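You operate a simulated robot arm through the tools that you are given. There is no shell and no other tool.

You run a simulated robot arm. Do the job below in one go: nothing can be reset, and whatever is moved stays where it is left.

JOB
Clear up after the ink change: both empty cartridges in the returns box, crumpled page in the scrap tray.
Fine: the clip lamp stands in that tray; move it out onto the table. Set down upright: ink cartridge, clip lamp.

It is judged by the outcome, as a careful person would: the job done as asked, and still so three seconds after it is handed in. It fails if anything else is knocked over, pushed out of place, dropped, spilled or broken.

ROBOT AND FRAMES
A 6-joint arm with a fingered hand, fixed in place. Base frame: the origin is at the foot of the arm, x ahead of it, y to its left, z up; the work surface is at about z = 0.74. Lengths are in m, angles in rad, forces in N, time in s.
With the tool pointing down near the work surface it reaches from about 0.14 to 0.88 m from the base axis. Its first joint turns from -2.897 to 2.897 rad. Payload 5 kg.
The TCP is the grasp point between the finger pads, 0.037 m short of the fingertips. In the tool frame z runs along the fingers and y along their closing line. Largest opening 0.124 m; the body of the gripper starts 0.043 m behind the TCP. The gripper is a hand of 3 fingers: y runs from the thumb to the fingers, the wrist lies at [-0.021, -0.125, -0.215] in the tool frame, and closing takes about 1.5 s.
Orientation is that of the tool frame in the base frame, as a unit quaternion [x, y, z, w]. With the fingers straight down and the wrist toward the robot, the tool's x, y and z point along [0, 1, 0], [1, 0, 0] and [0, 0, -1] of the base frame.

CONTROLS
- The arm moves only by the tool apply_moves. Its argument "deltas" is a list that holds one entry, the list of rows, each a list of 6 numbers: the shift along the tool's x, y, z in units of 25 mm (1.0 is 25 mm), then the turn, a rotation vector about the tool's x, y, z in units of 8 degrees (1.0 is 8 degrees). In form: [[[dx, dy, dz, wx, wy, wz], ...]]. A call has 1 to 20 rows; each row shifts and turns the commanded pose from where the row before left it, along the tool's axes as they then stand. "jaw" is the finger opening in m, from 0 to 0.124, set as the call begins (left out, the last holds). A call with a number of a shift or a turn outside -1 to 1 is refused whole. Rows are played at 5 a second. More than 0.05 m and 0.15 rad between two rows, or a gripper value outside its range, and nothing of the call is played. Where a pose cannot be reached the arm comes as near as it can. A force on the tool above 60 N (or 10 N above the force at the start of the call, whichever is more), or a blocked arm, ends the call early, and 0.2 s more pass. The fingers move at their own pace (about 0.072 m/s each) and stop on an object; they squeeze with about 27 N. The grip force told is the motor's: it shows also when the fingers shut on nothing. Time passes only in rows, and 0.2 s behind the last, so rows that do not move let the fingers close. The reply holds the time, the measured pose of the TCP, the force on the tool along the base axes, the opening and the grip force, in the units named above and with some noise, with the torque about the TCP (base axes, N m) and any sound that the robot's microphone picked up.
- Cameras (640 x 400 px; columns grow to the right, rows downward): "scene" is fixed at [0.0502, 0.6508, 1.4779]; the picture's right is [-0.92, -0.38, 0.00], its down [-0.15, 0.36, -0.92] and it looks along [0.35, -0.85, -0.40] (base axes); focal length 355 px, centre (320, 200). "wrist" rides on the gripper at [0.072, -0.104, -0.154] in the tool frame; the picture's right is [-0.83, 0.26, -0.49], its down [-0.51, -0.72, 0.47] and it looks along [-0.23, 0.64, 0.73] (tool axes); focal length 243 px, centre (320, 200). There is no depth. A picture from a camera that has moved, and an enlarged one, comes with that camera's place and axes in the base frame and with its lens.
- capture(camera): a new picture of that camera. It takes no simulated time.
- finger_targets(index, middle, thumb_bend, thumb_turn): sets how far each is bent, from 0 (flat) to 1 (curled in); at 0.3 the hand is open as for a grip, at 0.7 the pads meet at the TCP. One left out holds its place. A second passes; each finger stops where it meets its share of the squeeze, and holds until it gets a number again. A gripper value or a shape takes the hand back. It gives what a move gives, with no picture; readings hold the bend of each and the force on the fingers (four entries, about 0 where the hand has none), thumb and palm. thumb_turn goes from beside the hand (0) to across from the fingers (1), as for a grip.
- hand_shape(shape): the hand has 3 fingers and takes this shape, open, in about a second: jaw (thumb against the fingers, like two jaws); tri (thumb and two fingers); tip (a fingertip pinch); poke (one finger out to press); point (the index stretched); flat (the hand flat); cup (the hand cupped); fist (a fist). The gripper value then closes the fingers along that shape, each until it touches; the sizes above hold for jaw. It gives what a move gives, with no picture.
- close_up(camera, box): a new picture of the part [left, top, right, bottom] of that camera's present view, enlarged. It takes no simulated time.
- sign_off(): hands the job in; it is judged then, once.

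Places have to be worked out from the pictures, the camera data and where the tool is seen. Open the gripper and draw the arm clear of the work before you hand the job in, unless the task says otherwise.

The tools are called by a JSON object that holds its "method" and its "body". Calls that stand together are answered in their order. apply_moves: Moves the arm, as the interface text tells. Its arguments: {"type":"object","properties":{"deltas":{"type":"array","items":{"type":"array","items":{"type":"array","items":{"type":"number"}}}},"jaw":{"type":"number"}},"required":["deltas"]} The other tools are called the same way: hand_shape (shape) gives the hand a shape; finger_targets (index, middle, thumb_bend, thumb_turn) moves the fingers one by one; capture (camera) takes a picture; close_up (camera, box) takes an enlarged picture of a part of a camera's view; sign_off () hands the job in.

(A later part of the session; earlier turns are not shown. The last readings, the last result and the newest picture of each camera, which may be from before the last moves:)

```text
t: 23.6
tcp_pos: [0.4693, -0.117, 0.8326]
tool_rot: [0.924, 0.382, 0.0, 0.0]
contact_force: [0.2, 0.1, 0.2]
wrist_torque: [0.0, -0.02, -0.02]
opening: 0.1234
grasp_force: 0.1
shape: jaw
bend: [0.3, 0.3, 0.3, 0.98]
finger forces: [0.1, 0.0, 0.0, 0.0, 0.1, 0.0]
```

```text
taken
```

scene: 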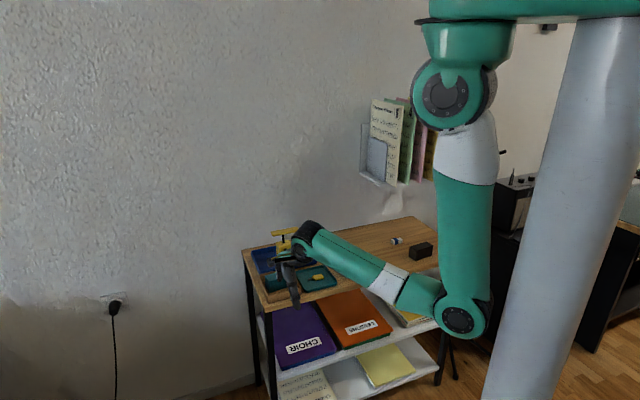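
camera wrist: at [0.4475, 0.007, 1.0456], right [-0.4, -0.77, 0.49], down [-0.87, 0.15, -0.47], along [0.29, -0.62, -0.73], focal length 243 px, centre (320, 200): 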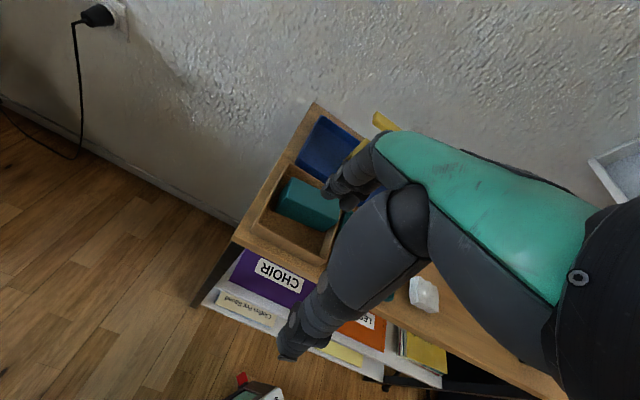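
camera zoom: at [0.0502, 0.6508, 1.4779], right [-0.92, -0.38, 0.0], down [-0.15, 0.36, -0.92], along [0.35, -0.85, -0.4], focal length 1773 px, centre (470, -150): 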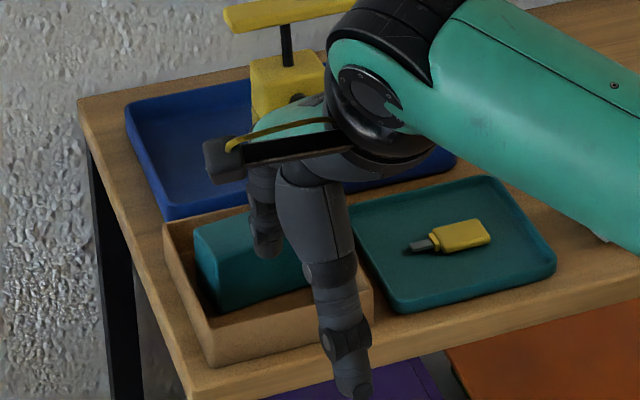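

The forearm stays in front of the table and clear. The two fingers sit about 3–5 mm from the cartridge's front face, so I'll shift 7 mm toward the front and centre sideways, then lower into the gap.

{"method": "apply_moves", "body": {"deltas": [[[0.36, -0.3, 0, 0, 0, 0], [0, 0, 0.3, 0, 0, 0], [0, 0, 0.4, 0, 0, 0], [0, 0, 0.4, 0, 0, 0], [0, 0, 0.3, 0, 0, 0], [0, 0, 0, 0, 0, 0]]], "jaw": 0.124}}

{"method": "close_up", "body": {"camera": "wrist", "box": [220, 120, 440, 300]}}

{"method": "close_up", "body": {"camera": "scene", "box": [250, 230, 330, 310]}}

```text
t: 25.0
tcp_pos: [0.4702, -0.1061, 0.7982]
tool_rot: [0.924, 0.383, 0.0, 0.0]
contact_force: [-0.5, 0.1, 0.1]
wrist_torque: [0.0, 0.02, 0.01]
opening: 0.1236
grasp_force: 0.0
shape: jaw
bend: [0.3, 0.3, 0.3, 0.98]
finger forces: [0.0, 0.0, 0.0, 0.0, 0.1, 0.0]
```

```text
2.22 times, centred on (330, 210) of wrist
camera zoom: at [0.4477, 0.0181, 0.9521], right [-0.4, -0.77, 0.49], down [-0.87, 0.15, -0.47], along [0.29, -0.62, -0.73], focal length 539 px, centre (298, 178)
```

zoom: 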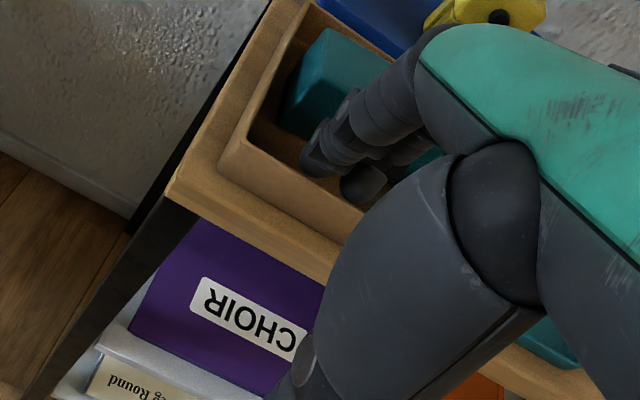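

```text
5.00 times, centred on (290, 270) of scene
camera zoom: at [0.0502, 0.6508, 1.4779], right [-0.92, -0.38, 0.0], down [-0.15, 0.36, -0.92], along [0.35, -0.85, -0.4], focal length 1773 px, centre (470, -150)
```

zoom: 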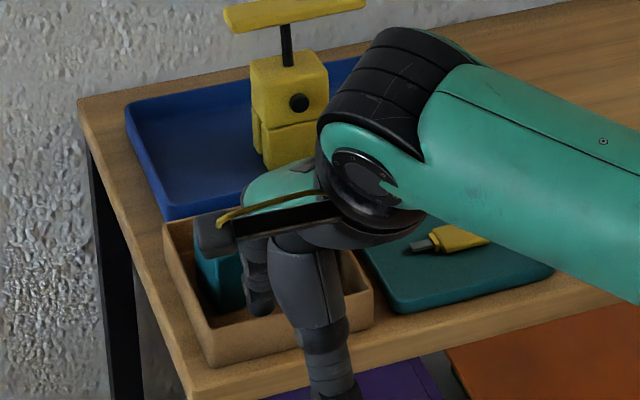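

The fingers are in the front gap with no contact. Pushing slowly toward the wall side by about 38 mm, then checking.

{"method": "apply_moves", "body": {"deltas": [[[0, 0.2, 0, 0, 0, 0], [0, 0.2, 0, 0, 0, 0], [0, 0.2, 0, 0, 0, 0], [0, 0.2, 0, 0, 0, 0], [0, 0.2, 0, 0, 0, 0], [0, 0.2, 0, 0, 0, 0], [0, 0.2, 0, 0, 0, 0], [0, 0.1, 0, 0, 0, 0], [0, 0, 0, 0, 0, 0]]], "jaw": 0.124}}

{"method": "close_up", "body": {"camera": "wrist", "box": [220, 120, 440, 300]}}

{"method": "close_up", "body": {"camera": "scene", "box": [250, 230, 330, 310]}}

```text
t: 27.0
tcp_pos: [0.4981, -0.1332, 0.7968]
tool_rot: [0.924, 0.383, -0.001, -0.001]
contact_force: [-0.8, 0.2, -0.5]
wrist_torque: [0.0, 0.01, -0.01]
opening: 0.1237
grasp_force: 0.0
shape: jaw
bend: [0.3, 0.3, 0.3, 0.98]
finger forces: [0.0, 0.1, 0.1, 0.1, 0.0, 0.0]
```

```text
2.22 times, centred on (330, 210) of wrist
camera zoom: at [0.4749, -0.0082, 0.9517], right [-0.4, -0.77, 0.49], down [-0.87, 0.15, -0.47], along [0.29, -0.62, -0.73], focal length 539 px, centre (298, 178)
```

zoom: 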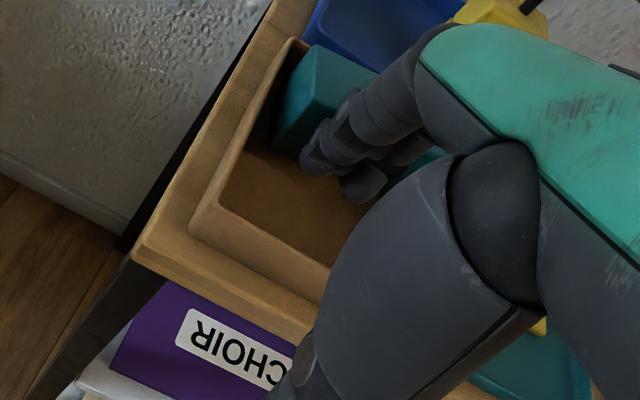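

```text
5.00 times, centred on (290, 270) of scene
camera zoom: at [0.0502, 0.6508, 1.4779], right [-0.92, -0.38, 0.0], down [-0.15, 0.36, -0.92], along [0.35, -0.85, -0.4], focal length 1773 px, centre (470, -150)
```

zoom: 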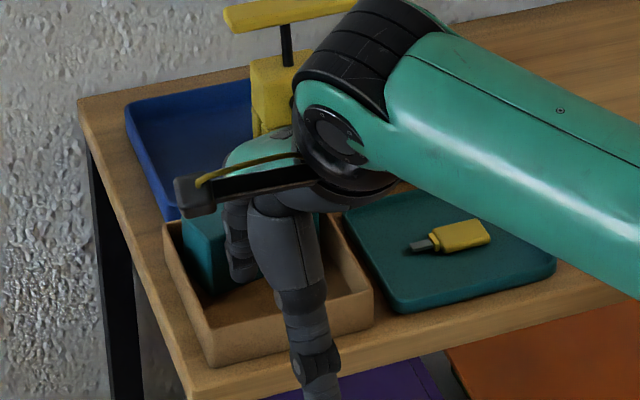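

It's sliding toward the wall side. A bit more, in small steps while watching the force.

{"method": "apply_moves", "body": {"deltas": [[[0, 0.12, 0, 0, 0, 0], [0, 0.12, 0, 0, 0, 0], [0, 0.12, 0, 0, 0, 0], [0, 0.1, 0, 0, 0, 0], [0, 0, 0, 0, 0, 0]]], "jaw": 0.124}}

{"method": "close_up", "body": {"camera": "wrist", "box": [220, 120, 440, 300]}}

```text
t: 28.2
tcp_pos: [0.5053, -0.1397, 0.7989]
tool_rot: [0.924, 0.383, 0.0, 0.0]
contact_force: [-2.5, 2.4, 2.0]
wrist_torque: [-0.06, -0.04, -0.07]
opening: 0.1231
grasp_force: 0.0
shape: jaw
bend: [0.3, 0.32, 0.3, 0.98]
finger forces: [0.0, 4.2, 0.0, 0.1, 0.0, 0.1]
```

```text
2.22 times, centred on (330, 210) of wrist
camera zoom: at [0.4831, -0.0157, 0.9526], right [-0.4, -0.77, 0.49], down [-0.87, 0.15, -0.47], along [0.29, -0.62, -0.73], focal length 539 px, centre (298, 178)
```

zoom: 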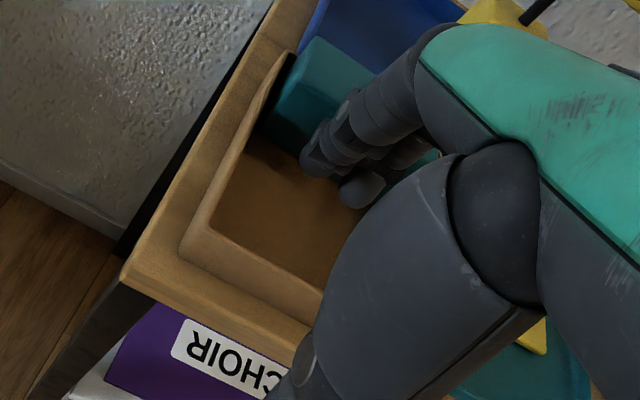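

The right end has reached the back wall (3–4 N). I'll back off slightly and raise the hand to see how the cartridge lies.

{"method": "apply_moves", "body": {"deltas": [[[0, -0.4, 0, 0, 0, 0], [0, -0.3, -0.5, 0, 0, 0], [0, 0, -0.9, 0, 0, 0], [0, 0, -0.9, 0, 0, 0], [0, 0, -0.9, 0, 0, 0], [0, 0, 0, 0, 0, 0]]], "jaw": 0.124}}

{"method": "close_up", "body": {"camera": "wrist", "box": [220, 120, 440, 300]}}

{"method": "close_up", "body": {"camera": "scene", "box": [256, 252, 312, 308]}}

```text
t: 29.6
tcp_pos: [0.4924, -0.1275, 0.878]
tool_rot: [0.924, 0.383, 0.0, 0.0]
contact_force: [0.9, 0.2, 0.2]
wrist_torque: [-0.02, -0.02, 0.03]
opening: 0.1236
grasp_force: 0.0
shape: jaw
bend: [0.3, 0.3, 0.3, 0.98]
finger forces: [0.0, 0.0, 0.1, 0.0, 0.1, 0.0]
```

```text
2.22 times, centred on (330, 210) of wrist
camera zoom: at [0.4702, -0.0032, 1.0321], right [-0.4, -0.77, 0.49], down [-0.87, 0.15, -0.47], along [0.29, -0.62, -0.73], focal length 539 px, centre (298, 178)
```

zoom: 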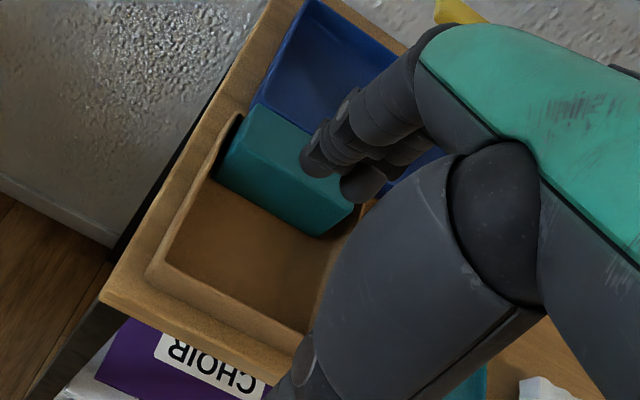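

```text
7.14 times, centred on (284, 280) of scene
camera zoom: at [0.0502, 0.6508, 1.4779], right [-0.92, -0.38, 0.0], down [-0.15, 0.36, -0.92], along [0.35, -0.85, -0.4], focal length 2533 px, centre (577, -371)
```

zoom: 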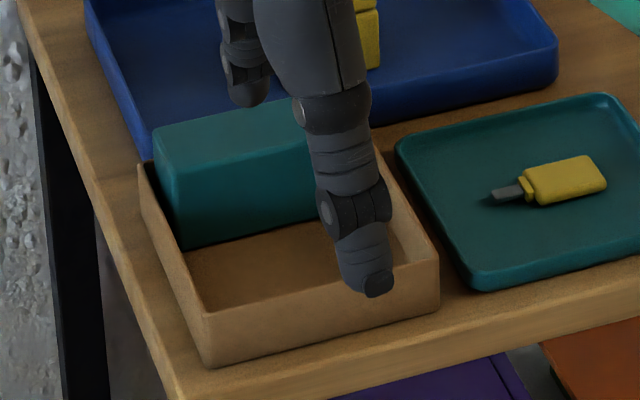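

The teal cartridge now stands against the back wall of the box, square to it, leaving about 8 cm of depth for the second. Next: rise and travel to the black cartridge.

{"method": "apply_moves", "body": {"deltas": [[[0, 0, -1, 0, 0, 0], [0, 0, -1, 0, 0, 0], [-0.5, 0.1, 0, 0, 0, 0], [-0.95, 0.12, 0, 0, 0, 0], [-0.95, 0.12, 0, 0, 0, 0], [-0.95, 0.12, 0, 0, 0, 0], [-0.95, 0.12, 0, 0, 0, 0], [-0.95, 0.12, 0, 0, 0, 0], [-0.95, 0.12, 0, 0, 0, 0], [-0.95, 0.12, 0, 0, 0, 0], [-0.95, 0.12, 0, 0, 0, 0], [-0.95, 0.12, 0, 0, 0, 0], [-0.95, 0.12, 0, 0, 0, 0], [-0.95, 0.12, 0, 0, 0, 0], [-0.95, 0.12, 0, 0, 0, 0], [-0.95, 0.12, 0, 0, 0, 0], [-0.95, 0.12, 0, 0, 0, 0], [-0.95, 0.12, 0, 0, 0, 0], [-0.95, 0.12, 0, 0, 0, 0], [-0.95, 0.12, 0, 0, 0, 0]]], "jaw": 0.124}}

{"method": "capture", "body": {"camera": "wrist"}}

{"method": "capture", "body": {"camera": "scene"}}

```text
t: 33.8
tcp_pos: [0.2366, -0.4612, 0.9279]
tool_rot: [0.924, 0.383, 0.0, 0.0]
contact_force: [0.6, 1.0, 0.0]
wrist_torque: [0.0, -0.01, 0.01]
opening: 0.1238
grasp_force: 0.2
shape: jaw
bend: [0.3, 0.3, 0.3, 0.98]
finger forces: [0.0, 0.0, 0.1, 0.1, 0.1, 0.0]
```

```text
taken
camera wrist: at [0.2138, -0.3371, 1.0826], right [-0.4, -0.77, 0.49], down [-0.87, 0.15, -0.47], along [0.29, -0.62, -0.73], focal length 243 px, centre (320, 200)
```

wrist: 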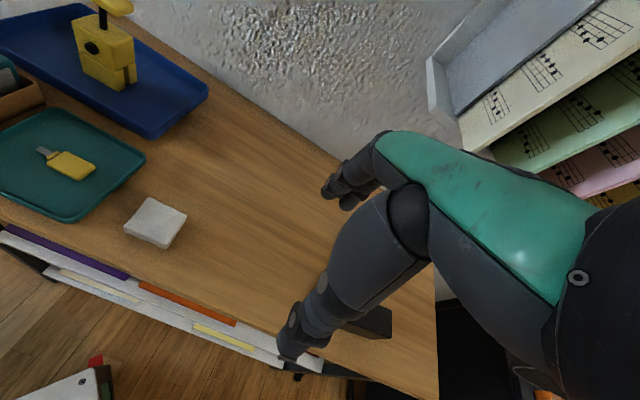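

```text
taken
```

scene: 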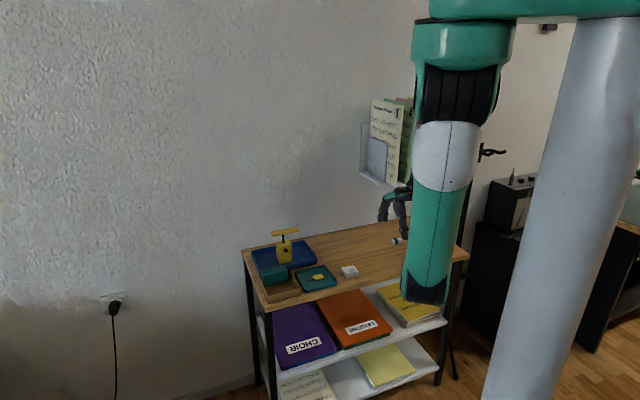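

Moving on to above the black cartridge, near (0.141,-0.583).

{"method": "apply_moves", "body": {"deltas": [[[-0.88, 0.106, 0, 0, 0, 0], [-0.88, 0.106, 0, 0, 0, 0], [-0.88, 0.106, 0, 0, 0, 0], [-0.88, 0.106, 0, 0, 0, 0], [-0.88, 0.106, 0, 0, 0, 0], [-0.88, 0.106, 0, 0, 0, -0.3], [-0.87, 0.104, 0, 0, 0, -0.325], [0, 0, 0, 0, 0, 0]]], "jaw": 0.124}}

{"method": "capture", "body": {"camera": "wrist"}}

{"method": "close_up", "body": {"camera": "scene", "box": [340, 180, 470, 300]}}

```text
t: 35.6
tcp_pos: [0.141, -0.5837, 0.9266]
tool_rot: [0.906, 0.423, 0.0, 0.0]
contact_force: [0.5, -0.5, 0.3]
wrist_torque: [0.01, -0.01, 0.01]
opening: 0.1237
grasp_force: 0.1
shape: jaw
bend: [0.3, 0.3, 0.3, 0.98]
finger forces: [0.1, 0.0, 0.0, 0.1, 0.0, 0.0]
```

```text
taken
camera wrist: at [0.1068, -0.4619, 1.0811], right [-0.33, -0.8, 0.49], down [-0.88, 0.07, -0.47], along [0.34, -0.59, -0.73], focal length 243 px, centre (320, 200)
```

wrist: 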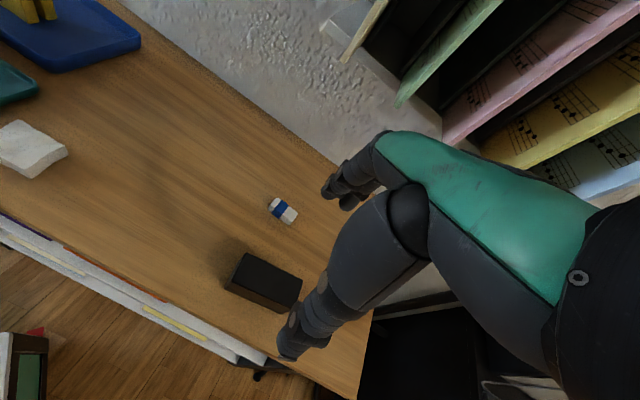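

```text
3.33 times, centred on (405, 240) of scene
camera zoom: at [0.0502, 0.6508, 1.4779], right [-0.92, -0.38, 0.0], down [-0.15, 0.36, -0.92], along [0.35, -0.85, -0.4], focal length 1182 px, centre (37, 67)
```

zoom: 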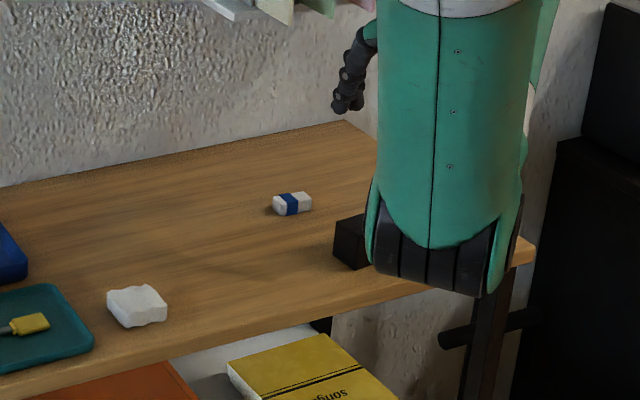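

The black cartridge is now visible in front of the thumb. Zooming in to measure its centre and angle.

{"method": "close_up", "body": {"camera": "wrist", "box": [204, 230, 332, 330]}}

```text
4.00 times, centred on (268, 280) of wrist
camera zoom: at [0.1068, -0.4619, 1.0811], right [-0.33, -0.8, 0.49], down [-0.88, 0.07, -0.47], along [0.34, -0.59, -0.73], focal length 970 px, centre (528, -120)
```

zoom: 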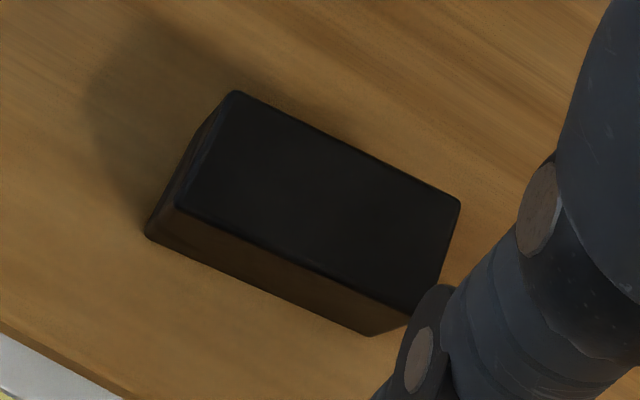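

Black cartridge centre is (0.143,-0.580) with its long side at about 50°, matching the tool now. I'll descend to a slightly higher grip than before (TCP z≈0.803), shifted a few mm so the thumb/finger contact is centred.

{"method": "apply_moves", "body": {"deltas": [[[0.48, -0.03, 0, 0, 0, 0], [0, 0, 0.9, 0, 0, 0], [0, 0, 1, 0, 0, 0], [0, 0, 1, 0, 0, 0], [0, 0, 0.9, 0, 0, 0], [0, 0, 0.7, 0, 0, 0], [0, 0, 0.4, 0, 0, 0], [0, 0, 0, 0, 0, 0]]], "jaw": 0.124}}

{"method": "capture", "body": {"camera": "wrist"}}

{"method": "capture", "body": {"camera": "scene"}}

```text
t: 37.4
tcp_pos: [0.1493, -0.5733, 0.8057]
tool_rot: [0.906, 0.422, 0.0, 0.0]
contact_force: [-0.3, 0.0, -0.5]
wrist_torque: [0.02, 0.02, -0.01]
opening: 0.1237
grasp_force: 0.0
shape: jaw
bend: [0.3, 0.3, 0.3, 0.98]
finger forces: [0.0, 0.0, 0.0, 0.1, 0.0, 0.0]
```

```text
taken
camera wrist: at [0.1152, -0.4512, 0.9596], right [-0.33, -0.8, 0.49], down [-0.88, 0.08, -0.47], along [0.34, -0.59, -0.73], focal length 243 px, centre (320, 200)
```

wrist: 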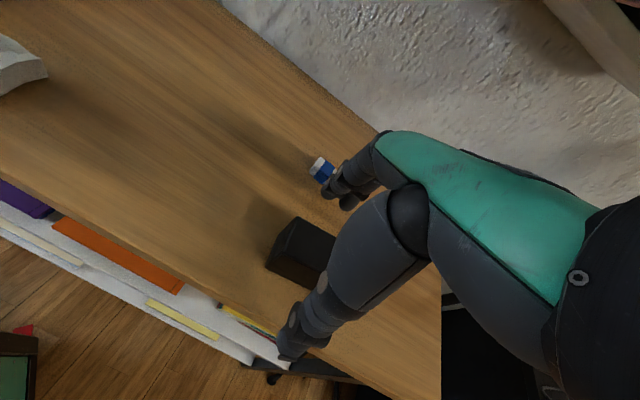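

```text
taken
```

scene: 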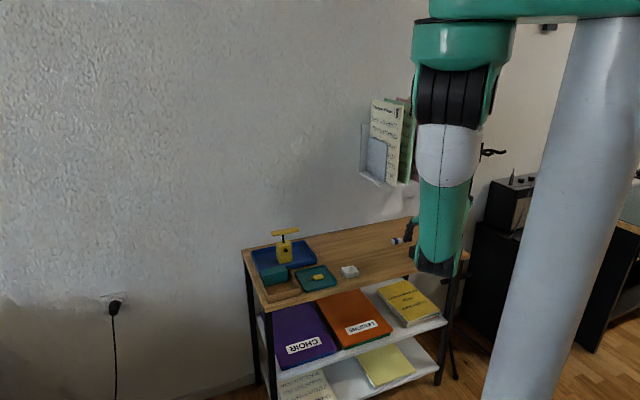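

The hand straddles the black cartridge; the eraser is just beyond the fingertips but clear. Closing now.

{"method": "apply_moves", "body": {"deltas": [[[0, 0, 0, 0, 0, 0], [0, 0, 0, 0, 0, 0], [0, 0, 0, 0, 0, 0], [0, 0, 0, 0, 0, 0], [0, 0, 0, 0, 0, 0], [0, 0, 0, 0, 0, 0], [0, 0, 0, 0, 0, 0], [0, 0, 0, 0, 0, 0]]], "jaw": 0.0}}

{"method": "close_up", "body": {"camera": "wrist", "box": [220, 120, 440, 300]}}

```text
t: 39.2
tcp_pos: [0.1496, -0.5725, 0.8053]
tool_rot: [0.907, 0.422, 0.0, 0.001]
contact_force: [0.7, -0.4, 0.1]
wrist_torque: [0.03, 0.02, 0.02]
opening: 0.0349
grasp_force: 27.6
shape: jaw
bend: [0.74, 0.55, 0.74, 1.0]
finger forces: [15.7, 8.3, 0.0, 0.0, 24.0, 0.0]
```

```text
2.22 times, centred on (330, 210) of wrist
camera zoom: at [0.1152, -0.4512, 0.9598], right [-0.33, -0.8, 0.49], down [-0.88, 0.08, -0.47], along [0.34, -0.59, -0.73], focal length 539 px, centre (298, 178)
```

zoom: 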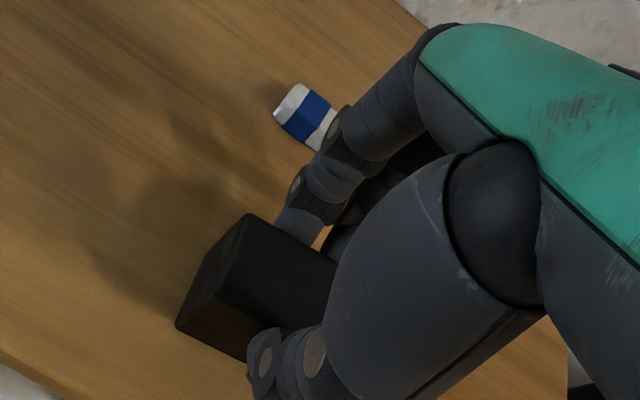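

Same secure grip as before (27.6 N). Lifting slowly straight up.

{"method": "apply_moves", "body": {"deltas": [[[0, 0, -0.3, 0, 0, 0], [0, 0, -0.5, 0, 0, 0], [0, 0, -0.8, 0, 0, 0], [0, 0, -0.9, 0, 0, 0], [0, 0, -0.9, 0, 0, 0], [0, 0, -0.9, 0, 0, 0], [0, 0, -0.7, 0, 0, 0], [0, 0, 0, 0, 0, 0]]], "jaw": 0.0}}

{"method": "close_up", "body": {"camera": "wrist", "box": [220, 120, 440, 300]}}

{"method": "close_up", "body": {"camera": "scene", "box": [330, 160, 470, 290]}}

```text
t: 41.0
tcp_pos: [0.1494, -0.5724, 0.9314]
tool_rot: [0.907, 0.422, 0.0, 0.0]
contact_force: [0.6, 0.2, 0.3]
wrist_torque: [-0.04, 0.01, -0.02]
opening: 0.035
grasp_force: 27.3
shape: jaw
bend: [0.74, 0.55, 0.74, 1.0]
finger forces: [15.6, 8.3, 0.1, 0.0, 23.8, 0.0]
```

```text
2.22 times, centred on (330, 210) of wrist
camera zoom: at [0.1154, -0.4504, 1.0853], right [-0.33, -0.8, 0.49], down [-0.88, 0.08, -0.47], along [0.34, -0.59, -0.73], focal length 539 px, centre (298, 178)
```

zoom: 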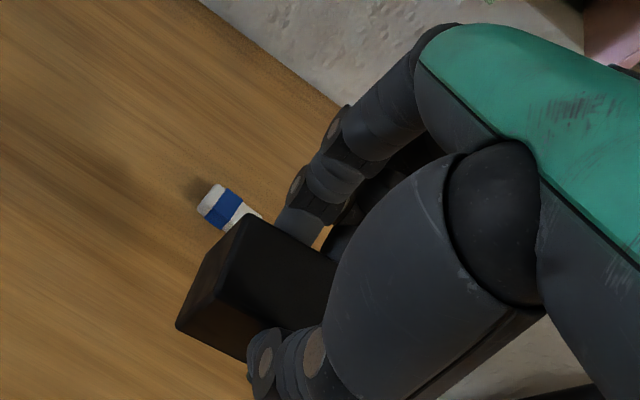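

```text
3.08 times, centred on (400, 225) of scene
camera zoom: at [0.0502, 0.6508, 1.4779], right [-0.92, -0.38, 0.0], down [-0.15, 0.36, -0.92], along [0.35, -0.85, -0.4], focal length 1091 px, centre (74, 123)
```

zoom: 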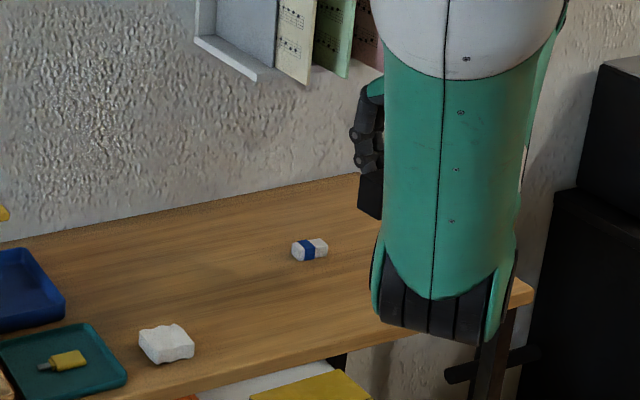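

Held level with no slip. I'll turn the tool back to table alignment and carry the black cartridge left toward the box.

{"method": "apply_moves", "body": {"deltas": [[[0, 0, 0, 0, 0, 0.3], [0, 0, 0, 0, 0, 0.325], [0.5, 0, 0, 0, 0, 0], [0.9, 0, 0, 0, 0, 0], [0.95, 0, 0, 0, 0, 0], [0.95, 0, 0, 0, 0, 0], [0.95, 0, 0, 0, 0, 0], [0.95, 0, 0, 0, 0, 0], [0.95, 0, 0, 0, 0, 0], [0.95, 0, 0, 0, 0, 0], [0.95, 0, 0, 0, 0, 0], [0.95, 0, 0, 0, 0, 0], [0.95, 0, 0, 0, 0, 0], [0.95, 0, 0, 0, 0, 0], [0.95, 0, 0, 0, 0, 0], [0.95, 0, 0, 0, 0, 0], [0.95, 0, 0, 0, 0, 0], [0.95, 0, 0, 0, 0, 0], [0.95, 0, 0, 0, 0, 0], [0.9, 0, 0, 0, 0, 0]]], "jaw": 0.0}}

```text
t: 45.2
tcp_pos: [0.4417, -0.2811, 0.9289]
tool_rot: [0.924, 0.383, 0.0, -0.001]
contact_force: [-0.6, 0.2, -0.7]
wrist_torque: [0.02, 0.01, 0.0]
opening: 0.0349
grasp_force: 26.7
shape: jaw
bend: [0.74, 0.55, 0.74, 1.0]
finger forces: [15.7, 8.2, 0.0, 0.0, 23.9, 0.0]
```

Still gripped firmly. Finishing the approach to above the front half of the box and checking alignment before lowering.

{"method": "apply_moves", "body": {"deltas": [[[0.9, -0.03, 0, 0, 0, 0], [0.95, -0.03, 0, 0, 0, 0], [0.95, -0.03, 0, 0, 0, 0], [0.95, -0.03, 0, 0, 0, 0], [0.95, -0.02, 0, 0, 0, 0], [0.7, 0, 0, 0, 0, 0], [0.36, 0, 0, 0, 0, 0], [0, 0, 0.7, 0, 0, 0], [0, 0, 0.7, 0, 0, 0], [0, 0, 0.3, 0, 0, 0], [0, 0, 0, 0, 0, 0]]], "jaw": 0.0}}

{"method": "close_up", "body": {"camera": "wrist", "box": [160, 110, 420, 330]}}

{"method": "close_up", "body": {"camera": "scene", "box": [240, 220, 336, 310]}}

```text
t: 47.6
tcp_pos: [0.5408, -0.1767, 0.8874]
tool_rot: [0.924, 0.382, 0.0, 0.0]
contact_force: [-0.2, 0.5, -0.8]
wrist_torque: [0.0, 0.04, 0.01]
opening: 0.0348
grasp_force: 27.2
shape: jaw
bend: [0.74, 0.55, 0.74, 1.0]
finger forces: [15.6, 8.3, 0.0, 0.0, 24.0, 0.0]
```

```text
1.82 times, centred on (290, 220) of wrist
camera zoom: at [0.518, -0.0518, 1.0416], right [-0.4, -0.77, 0.49], down [-0.87, 0.15, -0.47], along [0.29, -0.62, -0.73], focal length 441 px, centre (374, 164)
```

zoom: 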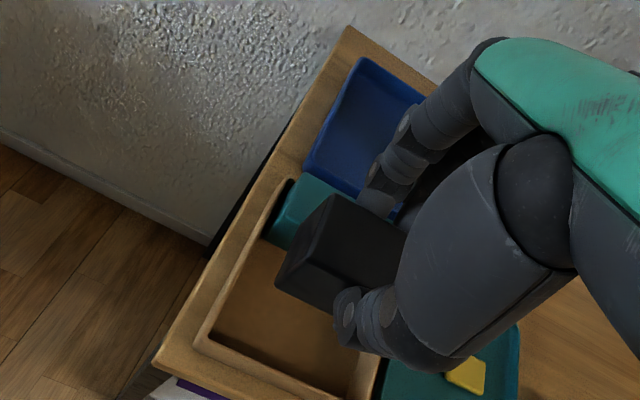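

```text
4.44 times, centred on (288, 265) of scene
camera zoom: at [0.0502, 0.6508, 1.4779], right [-0.92, -0.38, 0.0], down [-0.15, 0.36, -0.92], along [0.35, -0.85, -0.4], focal length 1576 px, centre (462, -89)
```

zoom: 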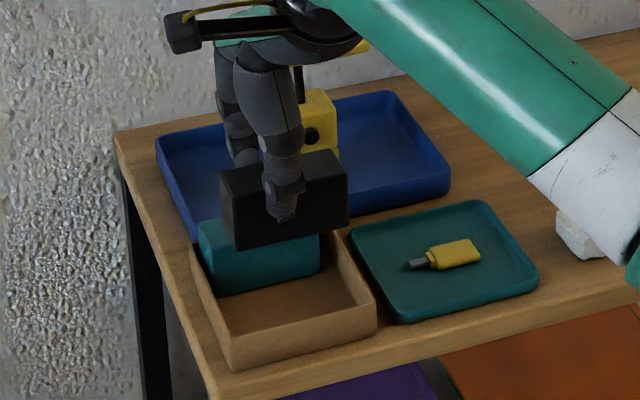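

The projections put the black cartridge well inside the front half, though turned about 3° and 4 mm right; I'll correct that and lower until its bottom is just at the rim.

{"method": "apply_moves", "body": {"deltas": [[[0.16, 0, 0, 0, 0, 0.4], [0, 0, 0.5, 0, 0, 0], [0, 0, 0.6, 0, 0, 0], [0, 0, 0.5, 0, 0, 0], [0, 0, 0.3, 0, 0, 0], [0, 0, 0.2, 0, 0, 0], [0, 0, 0, 0, 0, 0]]], "jaw": 0.0}}

{"method": "close_up", "body": {"camera": "wrist", "box": [160, 110, 420, 330]}}

{"method": "close_up", "body": {"camera": "scene", "box": [250, 240, 322, 310]}}

```text
t: 49.2
tcp_pos: [0.5425, -0.1729, 0.8349]
tool_rot: [0.934, 0.356, 0.0, 0.0]
contact_force: [-0.2, -0.9, -0.6]
wrist_torque: [0.01, -0.02, 0.0]
opening: 0.0347
grasp_force: 27.1
shape: jaw
bend: [0.74, 0.55, 0.74, 1.0]
finger forces: [15.7, 8.3, 0.1, 0.0, 23.9, 0.1]
```

```text
1.82 times, centred on (290, 220) of wrist
camera zoom: at [0.5277, -0.0468, 0.9896], right [-0.44, -0.75, 0.49], down [-0.86, 0.2, -0.47], along [0.25, -0.63, -0.73], focal length 441 px, centre (374, 164)
```

zoom: 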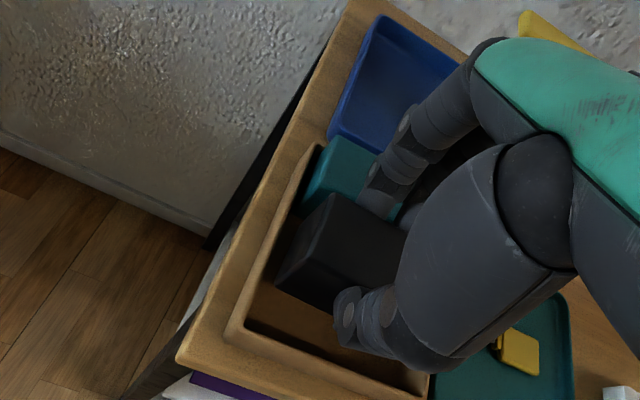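

```text
5.71 times, centred on (286, 275) of scene
camera zoom: at [0.0502, 0.6508, 1.4779], right [-0.92, -0.38, 0.0], down [-0.15, 0.36, -0.92], along [0.35, -0.85, -0.4], focal length 2027 px, centre (514, -229)
```

zoom: 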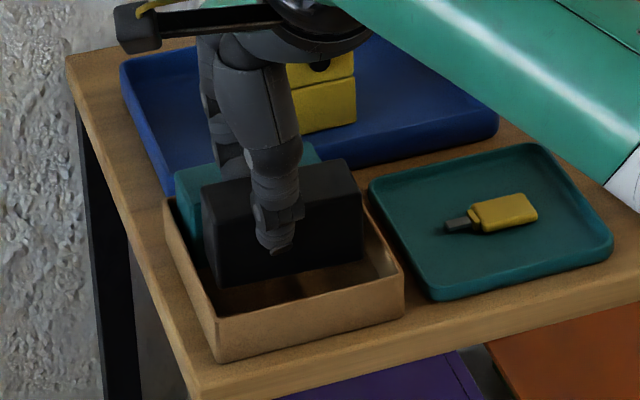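

Well aligned between the teal cartridge and the front wall. Lowering the remaining ~26 mm slowly.

{"method": "apply_moves", "body": {"deltas": [[[0, 0, 0.3, 0, 0, 0], [0, 0, 0.3, 0, 0, 0], [0, 0, 0.2, 0, 0, 0], [0, 0, 0.1, 0, 0, 0], [0, 0, 0, 0, 0, 0]]], "jaw": 0.0}}

{"method": "close_up", "body": {"camera": "scene", "box": [250, 240, 322, 310]}}

```text
t: 50.4
tcp_pos: [0.5443, -0.1729, 0.816]
tool_rot: [0.934, 0.357, 0.003, 0.002]
contact_force: [-9.1, 9.4, 39.7]
wrist_torque: [-1.37, -0.27, -0.27]
opening: 0.036
grasp_force: 27.4
shape: jaw
bend: [0.74, 0.56, 0.73, 1.0]
finger forces: [14.7, 58.3, 0.1, 0.0, 32.3, 0.1]
```

```text
5.71 times, centred on (286, 275) of scene
camera zoom: at [0.0502, 0.6508, 1.4779], right [-0.92, -0.38, 0.0], down [-0.15, 0.36, -0.92], along [0.35, -0.85, -0.4], focal length 2027 px, centre (514, -229)
```

zoom: 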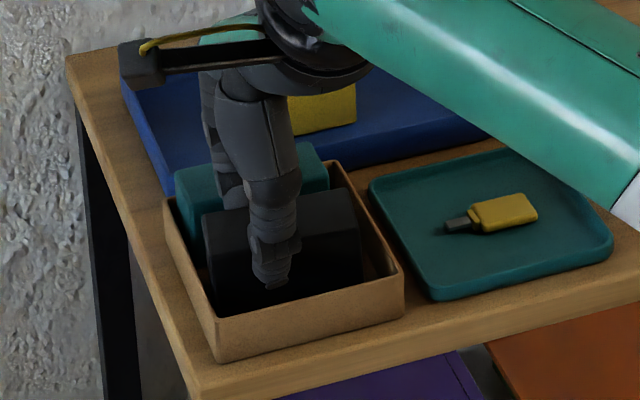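

The middle finger is pressing on something (58 N on that finger), most likely the top edge of the teal cartridge. I'll raise at once and inspect.

{"method": "apply_moves", "body": {"deltas": [[[0, 0, -0.3, 0, 0, 0], [0, 0, -0.4, 0, 0, 0], [0, 0, -0.5, 0, 0, 0], [0, 0, 0, 0, 0, 0]]], "jaw": 0.0}}

{"method": "close_up", "body": {"camera": "scene", "box": [250, 240, 322, 310]}}

{"method": "close_up", "body": {"camera": "wrist", "box": [200, 110, 420, 290]}}

```text
t: 51.4
tcp_pos: [0.5435, -0.1728, 0.8408]
tool_rot: [0.934, 0.357, 0.0, 0.0]
contact_force: [0.3, 0.6, -0.9]
wrist_torque: [0.01, 0.0, 0.01]
opening: 0.0344
grasp_force: 27.4
shape: jaw
bend: [0.74, 0.56, 0.73, 1.0]
finger forces: [16.9, 8.2, 0.1, 0.1, 25.2, 0.0]
```

```text
5.71 times, centred on (286, 275) of scene
camera zoom: at [0.0502, 0.6508, 1.4779], right [-0.92, -0.38, 0.0], down [-0.15, 0.36, -0.92], along [0.35, -0.85, -0.4], focal length 2027 px, centre (514, -229)
```

zoom: 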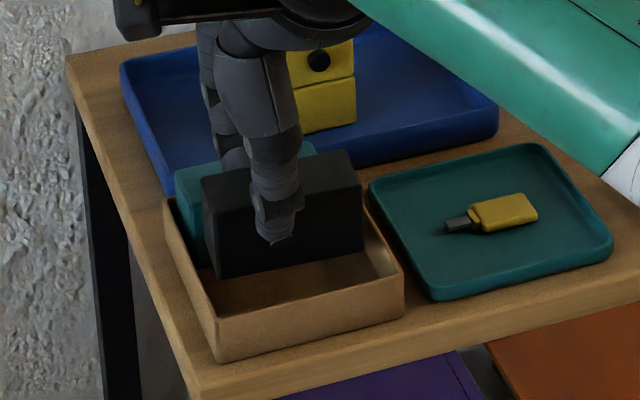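

```text
2.22 times, centred on (310, 200) of wrist
camera zoom: at [0.528, -0.0475, 0.9962], right [-0.44, -0.75, 0.49], down [-0.86, 0.2, -0.47], along [0.25, -0.63, -0.73], focal length 539 px, centre (342, 200)
```

zoom: 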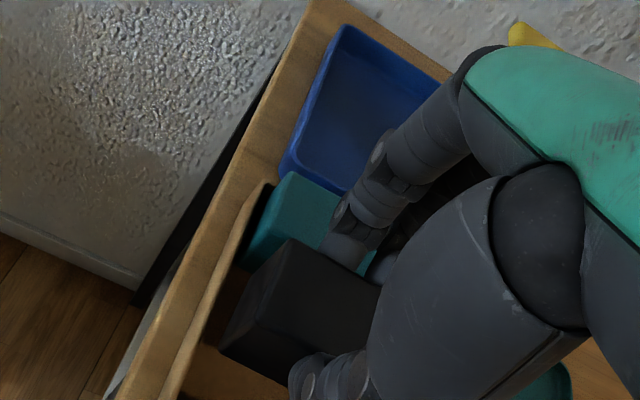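

The finger tip overlapped the teal's top edge; both cartridges are still upright and undisturbed. The cleanest fix is a higher grip on the black one, so I'll carry it back to the free spot where the teal stood, set it down and regrip about 8 mm higher.

{"method": "apply_moves", "body": {"deltas": [[[0, 0, -0.8, 0, 0, 0], [0, 0, -1, 0, 0, 0], [0, 0, -1, 0, 0, 0], [0, 0, -0.8, 0, 0, 0], [-0.5, 0.04, 0, 0, 0, 0], [-0.92, 0.07, 0, 0, 0, 0], [-0.92, 0.07, 0, 0, 0, 0], [-0.92, 0.07, 0, 0, 0, 0], [-0.92, 0.07, 0, 0, 0, 0], [-0.92, 0.07, 0, 0, 0, 0], [-0.92, 0.07, 0, 0, 0, 0], [-0.92, 0.07, 0, 0, 0, 0], [-0.92, 0.07, 0, 0, 0, 0], [-0.92, 0.07, 0, 0, 0, 0], [-0.92, 0.07, 0, 0, 0, 0], [-0.92, 0.07, 0, 0, 0, 0], [-0.92, 0.07, 0, 0, 0, 0], [-0.92, 0.07, 0, 0, 0, 0], [-0.92, 0.07, 0, 0, 0, 0], [-0.92, 0.07, 0, 0, 0, 0]]], "jaw": 0.0}}

{"method": "close_up", "body": {"camera": "scene", "box": [250, 240, 322, 310]}}

{"method": "capture", "body": {"camera": "wrist"}}

```text
t: 55.6
tcp_pos: [0.2944, -0.4338, 0.9323]
tool_rot: [0.934, 0.357, 0.0, 0.0]
contact_force: [0.1, 0.7, -1.0]
wrist_torque: [0.01, 0.0, 0.02]
opening: 0.0341
grasp_force: 27.2
shape: jaw
bend: [0.74, 0.56, 0.73, 1.0]
finger forces: [16.9, 8.3, 0.0, 0.0, 25.2, 0.0]
```

```text
5.71 times, centred on (286, 275) of scene
camera zoom: at [0.0502, 0.6508, 1.4779], right [-0.92, -0.38, 0.0], down [-0.15, 0.36, -0.92], along [0.35, -0.85, -0.4], focal length 2027 px, centre (514, -229)
```

zoom: 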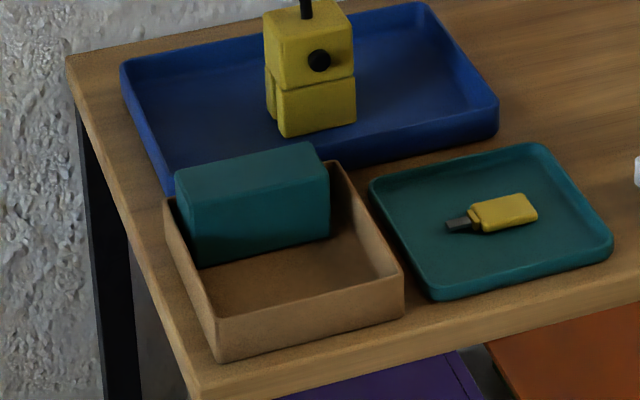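

```text
taken
camera wrist: at [0.2781, -0.3083, 1.0864], right [-0.44, -0.75, 0.49], down [-0.86, 0.2, -0.47], along [0.25, -0.63, -0.73], focal length 243 px, centre (320, 200)
```

wrist: 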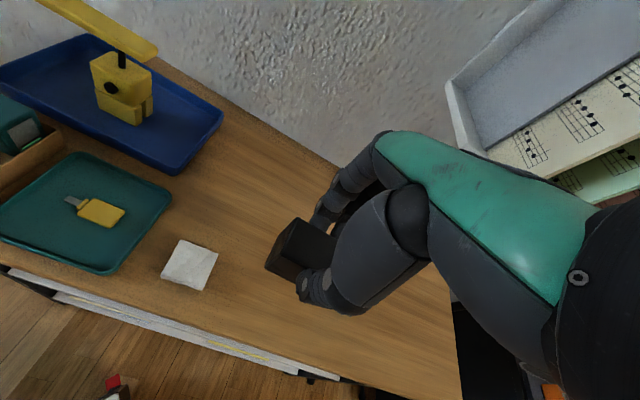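

The teal cartridge stands upright and square in the box. I'll set the black one down here on the open table (a few cm right of the page) and regrip higher.

{"method": "apply_moves", "body": {"deltas": [[[-0.9, 0.05, 0, 0, 0, 0], [-0.5, 0, 0.4, 0, 0, 0], [0, 0, 0.9, 0, 0, 0], [0, 0, 1, 0, 0, 0], [0, 0, 0.9, 0, 0, 0], [0, 0, 0.8, 0, 0, 0], [0, 0, 0.5, 0, 0, 0], [0, 0, 0.25, 0, 0, 0], [0, 0, 0.1, 0, 0, 0], [0, 0, 0, 0, 0, 0]]], "jaw": 0.0}}

{"method": "close_up", "body": {"camera": "scene", "box": [330, 200, 442, 290]}}

```text
t: 57.8
tcp_pos: [0.2698, -0.4557, 0.8109]
tool_rot: [0.934, 0.357, 0.0, 0.001]
contact_force: [-0.8, -0.3, -1.9]
wrist_torque: [0.0, -0.01, 0.01]
opening: 0.0342
grasp_force: 26.9
shape: jaw
bend: [0.74, 0.56, 0.73, 1.0]
finger forces: [16.9, 8.2, 0.0, 0.1, 25.0, 0.0]
```

```text
4.44 times, centred on (386, 245) of scene
camera zoom: at [0.0502, 0.6508, 1.4779], right [-0.92, -0.38, 0.0], down [-0.15, 0.36, -0.92], along [0.35, -0.85, -0.4], focal length 1576 px, centre (27, 0)
```

zoom: 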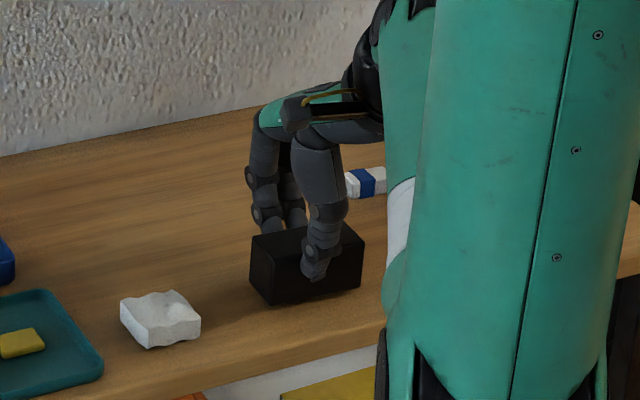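

Not touching yet; lowering in 2 mm steps.

{"method": "apply_moves", "body": {"deltas": [[[0, 0, 0.08, 0, 0, 0], [0, 0, 0.08, 0, 0, 0], [0, 0, 0, 0, 0, 0]]], "jaw": 0.0}}

```text
t: 58.6
tcp_pos: [0.2715, -0.4555, 0.8077]
tool_rot: [0.934, 0.357, -0.001, 0.0]
contact_force: [0.5, 0.2, -1.0]
wrist_torque: [0.01, -0.05, 0.05]
opening: 0.0342
grasp_force: 27.2
shape: jaw
bend: [0.74, 0.56, 0.73, 1.0]
finger forces: [16.7, 8.3, 0.1, 0.1, 25.0, 0.0]
```

Still free of the table; two more small steps.

{"method": "apply_moves", "body": {"deltas": [[[0, 0, 0.08, 0, 0, 0], [0, 0, 0.06, 0, 0, 0], [0, 0, 0, 0, 0, 0]]], "jaw": 0.0}}

```text
t: 59.4
tcp_pos: [0.2717, -0.4554, 0.8056]
tool_rot: [0.934, 0.356, 0.0, 0.001]
contact_force: [1.0, 0.4, 6.4]
wrist_torque: [0.12, 0.06, 0.0]
opening: 0.0349
grasp_force: 27.1
shape: jaw
bend: [0.74, 0.56, 0.74, 1.0]
finger forces: [17.7, 8.8, 0.0, 0.0, 26.2, 0.1]
```

Down on the table (6 N). Opening to release, then I'll raise 8 mm and close again.

{"method": "apply_moves", "body": {"deltas": [[[0, 0, 0, 0, 0, 0], [0, 0, 0, 0, 0, 0], [0, 0, 0, 0, 0, 0], [0, 0, 0, 0, 0, 0], [0, 0, 0, 0, 0, 0], [0, 0, -0.32, 0, 0, 0], [0, 0, 0, 0, 0, 0]]], "jaw": 0.09}}

{"method": "close_up", "body": {"camera": "wrist", "box": [220, 120, 440, 300]}}

{"method": "close_up", "body": {"camera": "scene", "box": [330, 200, 442, 290]}}

```text
t: 61.0
tcp_pos: [0.2711, -0.457, 0.8116]
tool_rot: [0.934, 0.357, 0.0, 0.0]
contact_force: [0.2, 1.1, -0.3]
wrist_torque: [-0.01, -0.01, -0.05]
opening: 0.0901
grasp_force: 0.0
shape: jaw
bend: [0.27, 0.37, 0.57, 0.99]
finger forces: [0.1, 0.0, 0.0, 0.0, 0.0, 0.0]
```

```text
2.22 times, centred on (330, 210) of wrist
camera zoom: at [0.2549, -0.3308, 0.9659], right [-0.44, -0.75, 0.49], down [-0.86, 0.2, -0.47], along [0.25, -0.63, -0.73], focal length 539 px, centre (298, 178)
```

zoom: 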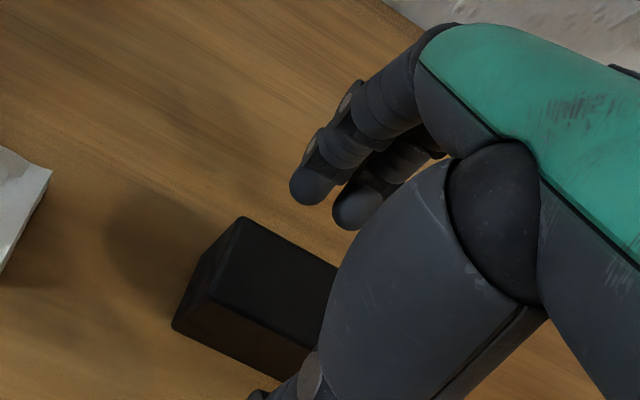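

```text
4.44 times, centred on (386, 245) of scene
camera zoom: at [0.0502, 0.6508, 1.4779], right [-0.92, -0.38, 0.0], down [-0.15, 0.36, -0.92], along [0.35, -0.85, -0.4], focal length 1576 px, centre (27, 0)
```

zoom: 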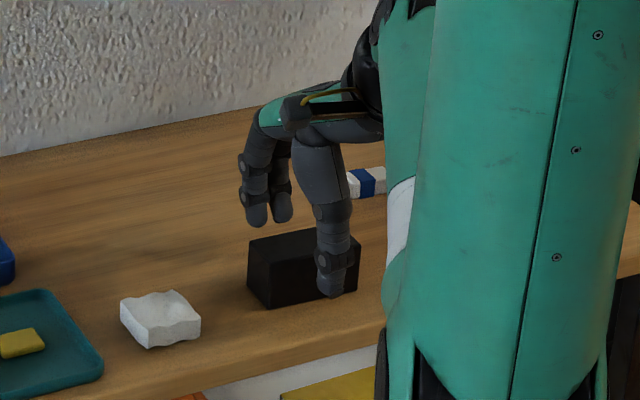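

Released cleanly; the black cartridge stands upright and aligned with the tool. Reopening fully and closing again at the higher position.

{"method": "apply_moves", "body": {"deltas": [[[0, 0, -0.06, 0, 0, 0], [0, 0, 0, 0, 0, 0], [0, 0, 0, 0, 0, 0], [0, 0, 0, 0, 0, 0]]], "jaw": 0.124}}

{"method": "apply_moves", "body": {"deltas": [[[0, 0, 0, 0, 0, 0], [0, 0, 0, 0, 0, 0], [0, 0, 0, 0, 0, 0], [0, 0, 0, 0, 0, 0], [0, 0, 0, 0, 0, 0], [0, 0, 0, 0, 0, 0], [0, 0, 0, 0, 0, 0], [0, 0, 0, 0, 0, 0]]], "jaw": 0.0}}

{"method": "close_up", "body": {"camera": "wrist", "box": [220, 120, 440, 300]}}

{"method": "close_up", "body": {"camera": "scene", "box": [356, 220, 428, 280]}}

```text
t: 62.0
tcp_pos: [0.2697, -0.4554, 0.8135]
tool_rot: [0.934, 0.357, 0.0, -0.001]
contact_force: [-0.7, -0.7, 0.9]
wrist_torque: [-0.01, -0.02, 0.02]
opening: 0.1235
grasp_force: 0.0
shape: jaw
bend: [0.3, 0.3, 0.3, 0.98]
finger forces: [0.0, 0.0, 0.0, 0.0, 0.0, 0.0]
```

```text
t: 63.8
tcp_pos: [0.2704, -0.4559, 0.8118]
tool_rot: [0.934, 0.358, -0.001, 0.001]
contact_force: [-0.9, -0.1, -0.2]
wrist_torque: [-0.01, 0.0, -0.01]
opening: 0.0349
grasp_force: 26.5
shape: jaw
bend: [0.74, 0.55, 0.74, 1.0]
finger forces: [15.7, 8.2, 0.0, 0.0, 23.8, 0.0]
```

```text
2.22 times, centred on (330, 210) of wrist
camera zoom: at [0.2552, -0.3304, 0.9677], right [-0.44, -0.75, 0.49], down [-0.86, 0.2, -0.47], along [0.25, -0.63, -0.73], focal length 539 px, centre (298, 178)
```

zoom: 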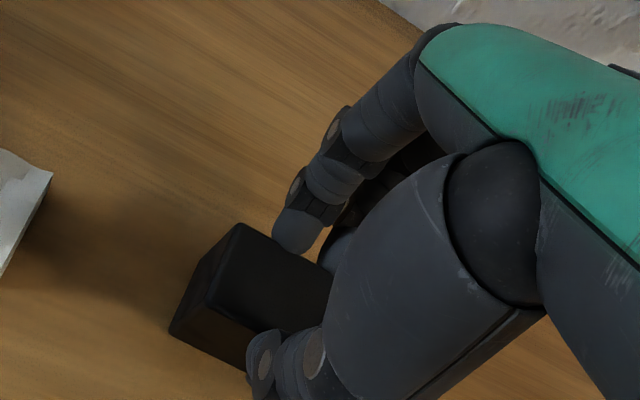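

```text
6.67 times, centred on (392, 250) of scene
camera zoom: at [0.0502, 0.6508, 1.4779], right [-0.92, -0.38, 0.0], down [-0.15, 0.36, -0.92], along [0.35, -0.85, -0.4], focal length 2364 px, centre (-160, -133)
```

zoom: 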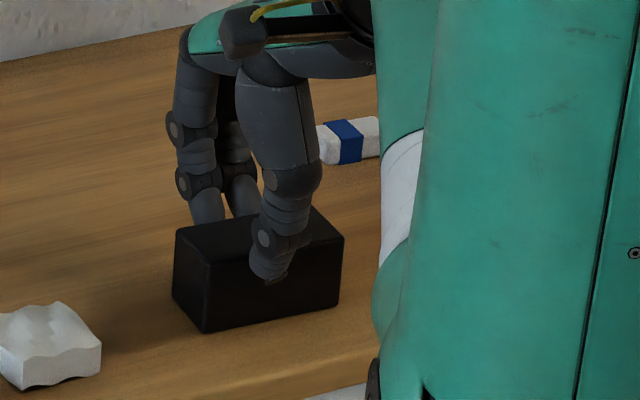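

Regripped 8 mm higher (thumb tip now about 30 mm above the cartridge's bottom, so it will clear the box rim). Lifting and carrying to the box again.

{"method": "apply_moves", "body": {"deltas": [[[0, 0, -0.3, 0, 0, 0], [0, 0, -0.6, 0, 0, 0], [0, 0, -0.9, 0, 0, 0], [0, 0, -1, 0, 0, 0], [0, 0, -1, 0, 0, 0], [0, 0, -0.9, 0, 0, 0], [0, 0, 0, 0, 0, -0.4], [0.5, 0, 0, 0, 0, 0], [0.93, -0.05, 0, 0, 0, 0], [0.93, -0.05, 0, 0, 0, 0], [0.93, -0.05, 0, 0, 0, 0], [0.93, -0.05, 0, 0, 0, 0], [0.93, -0.05, 0, 0, 0, 0], [0.93, -0.05, 0, 0, 0, 0], [0.93, -0.05, 0, 0, 0, 0], [0.93, -0.05, 0, 0, 0, 0], [0.93, -0.05, 0, 0, 0, 0], [0.93, -0.05, 0, 0, 0, 0], [0.93, -0.05, 0, 0, 0, 0], [0.93, -0.05, 0, 0, 0, 0]]], "jaw": 0.0}}

```text
t: 68.0
tcp_pos: [0.4669, -0.2398, 0.9314]
tool_rot: [0.924, 0.383, 0.0, 0.0]
contact_force: [0.3, 0.2, 0.0]
wrist_torque: [0.01, -0.03, 0.01]
opening: 0.0345
grasp_force: 27.2
shape: jaw
bend: [0.74, 0.55, 0.74, 1.0]
finger forces: [15.6, 8.1, 0.0, 0.0, 23.7, 0.1]
```

Grip is steady. Finishing the approach and lowering to just above the rim for an alignment check.

{"method": "apply_moves", "body": {"deltas": [[[0.9, -0.06, 0, 0, 0, 0], [0.95, -0.06, 0, 0, 0, 0], [0.95, -0.06, 0, 0, 0, 0], [0.7, -0.07, 0, 0, 0, 0], [0.42, 0, 0.3, 0, 0, 0], [0, 0, 0.8, 0, 0, 0], [0, 0, 0.8, 0, 0, 0], [0, 0, 0.7, 0, 0, 0], [0, 0, 0.4, 0, 0, 0], [0, 0, 0.2, 0, 0, 0], [0, 0, 0, 0, 0, 0]]], "jaw": 0.0}}

{"method": "close_up", "body": {"camera": "wrist", "box": [160, 110, 420, 330]}}

{"method": "close_up", "body": {"camera": "scene", "box": [250, 240, 322, 310]}}

```text
t: 70.4
tcp_pos: [0.5296, -0.166, 0.8501]
tool_rot: [0.924, 0.383, 0.001, 0.0]
contact_force: [-0.5, 0.4, -0.3]
wrist_torque: [0.0, 0.02, -0.02]
opening: 0.0344
grasp_force: 26.7
shape: jaw
bend: [0.74, 0.55, 0.74, 1.0]
finger forces: [15.7, 8.2, 0.0, 0.0, 23.7, 0.1]
```

```text
1.82 times, centred on (290, 220) of wrist
camera zoom: at [0.5078, -0.042, 1.0049], right [-0.4, -0.77, 0.49], down [-0.87, 0.15, -0.47], along [0.29, -0.62, -0.73], focal length 441 px, centre (374, 164)
```

zoom: 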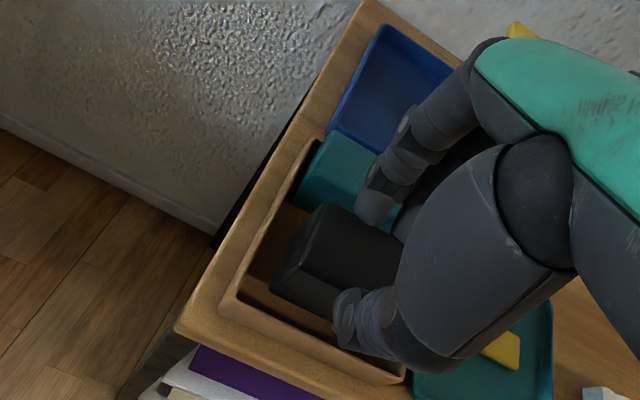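

```text
5.71 times, centred on (286, 275) of scene
camera zoom: at [0.0502, 0.6508, 1.4779], right [-0.92, -0.38, 0.0], down [-0.15, 0.36, -0.92], along [0.35, -0.85, -0.4], focal length 2027 px, centre (514, -229)
```

zoom: 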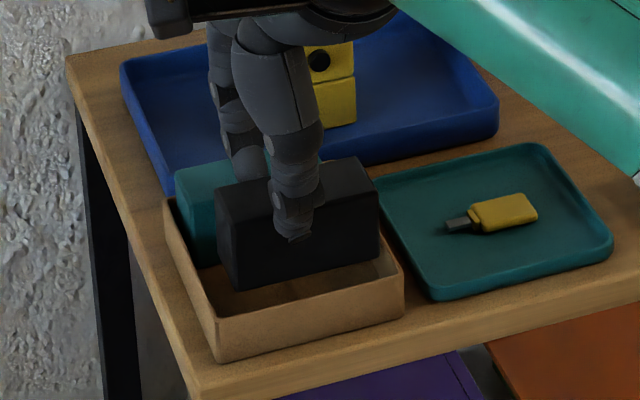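

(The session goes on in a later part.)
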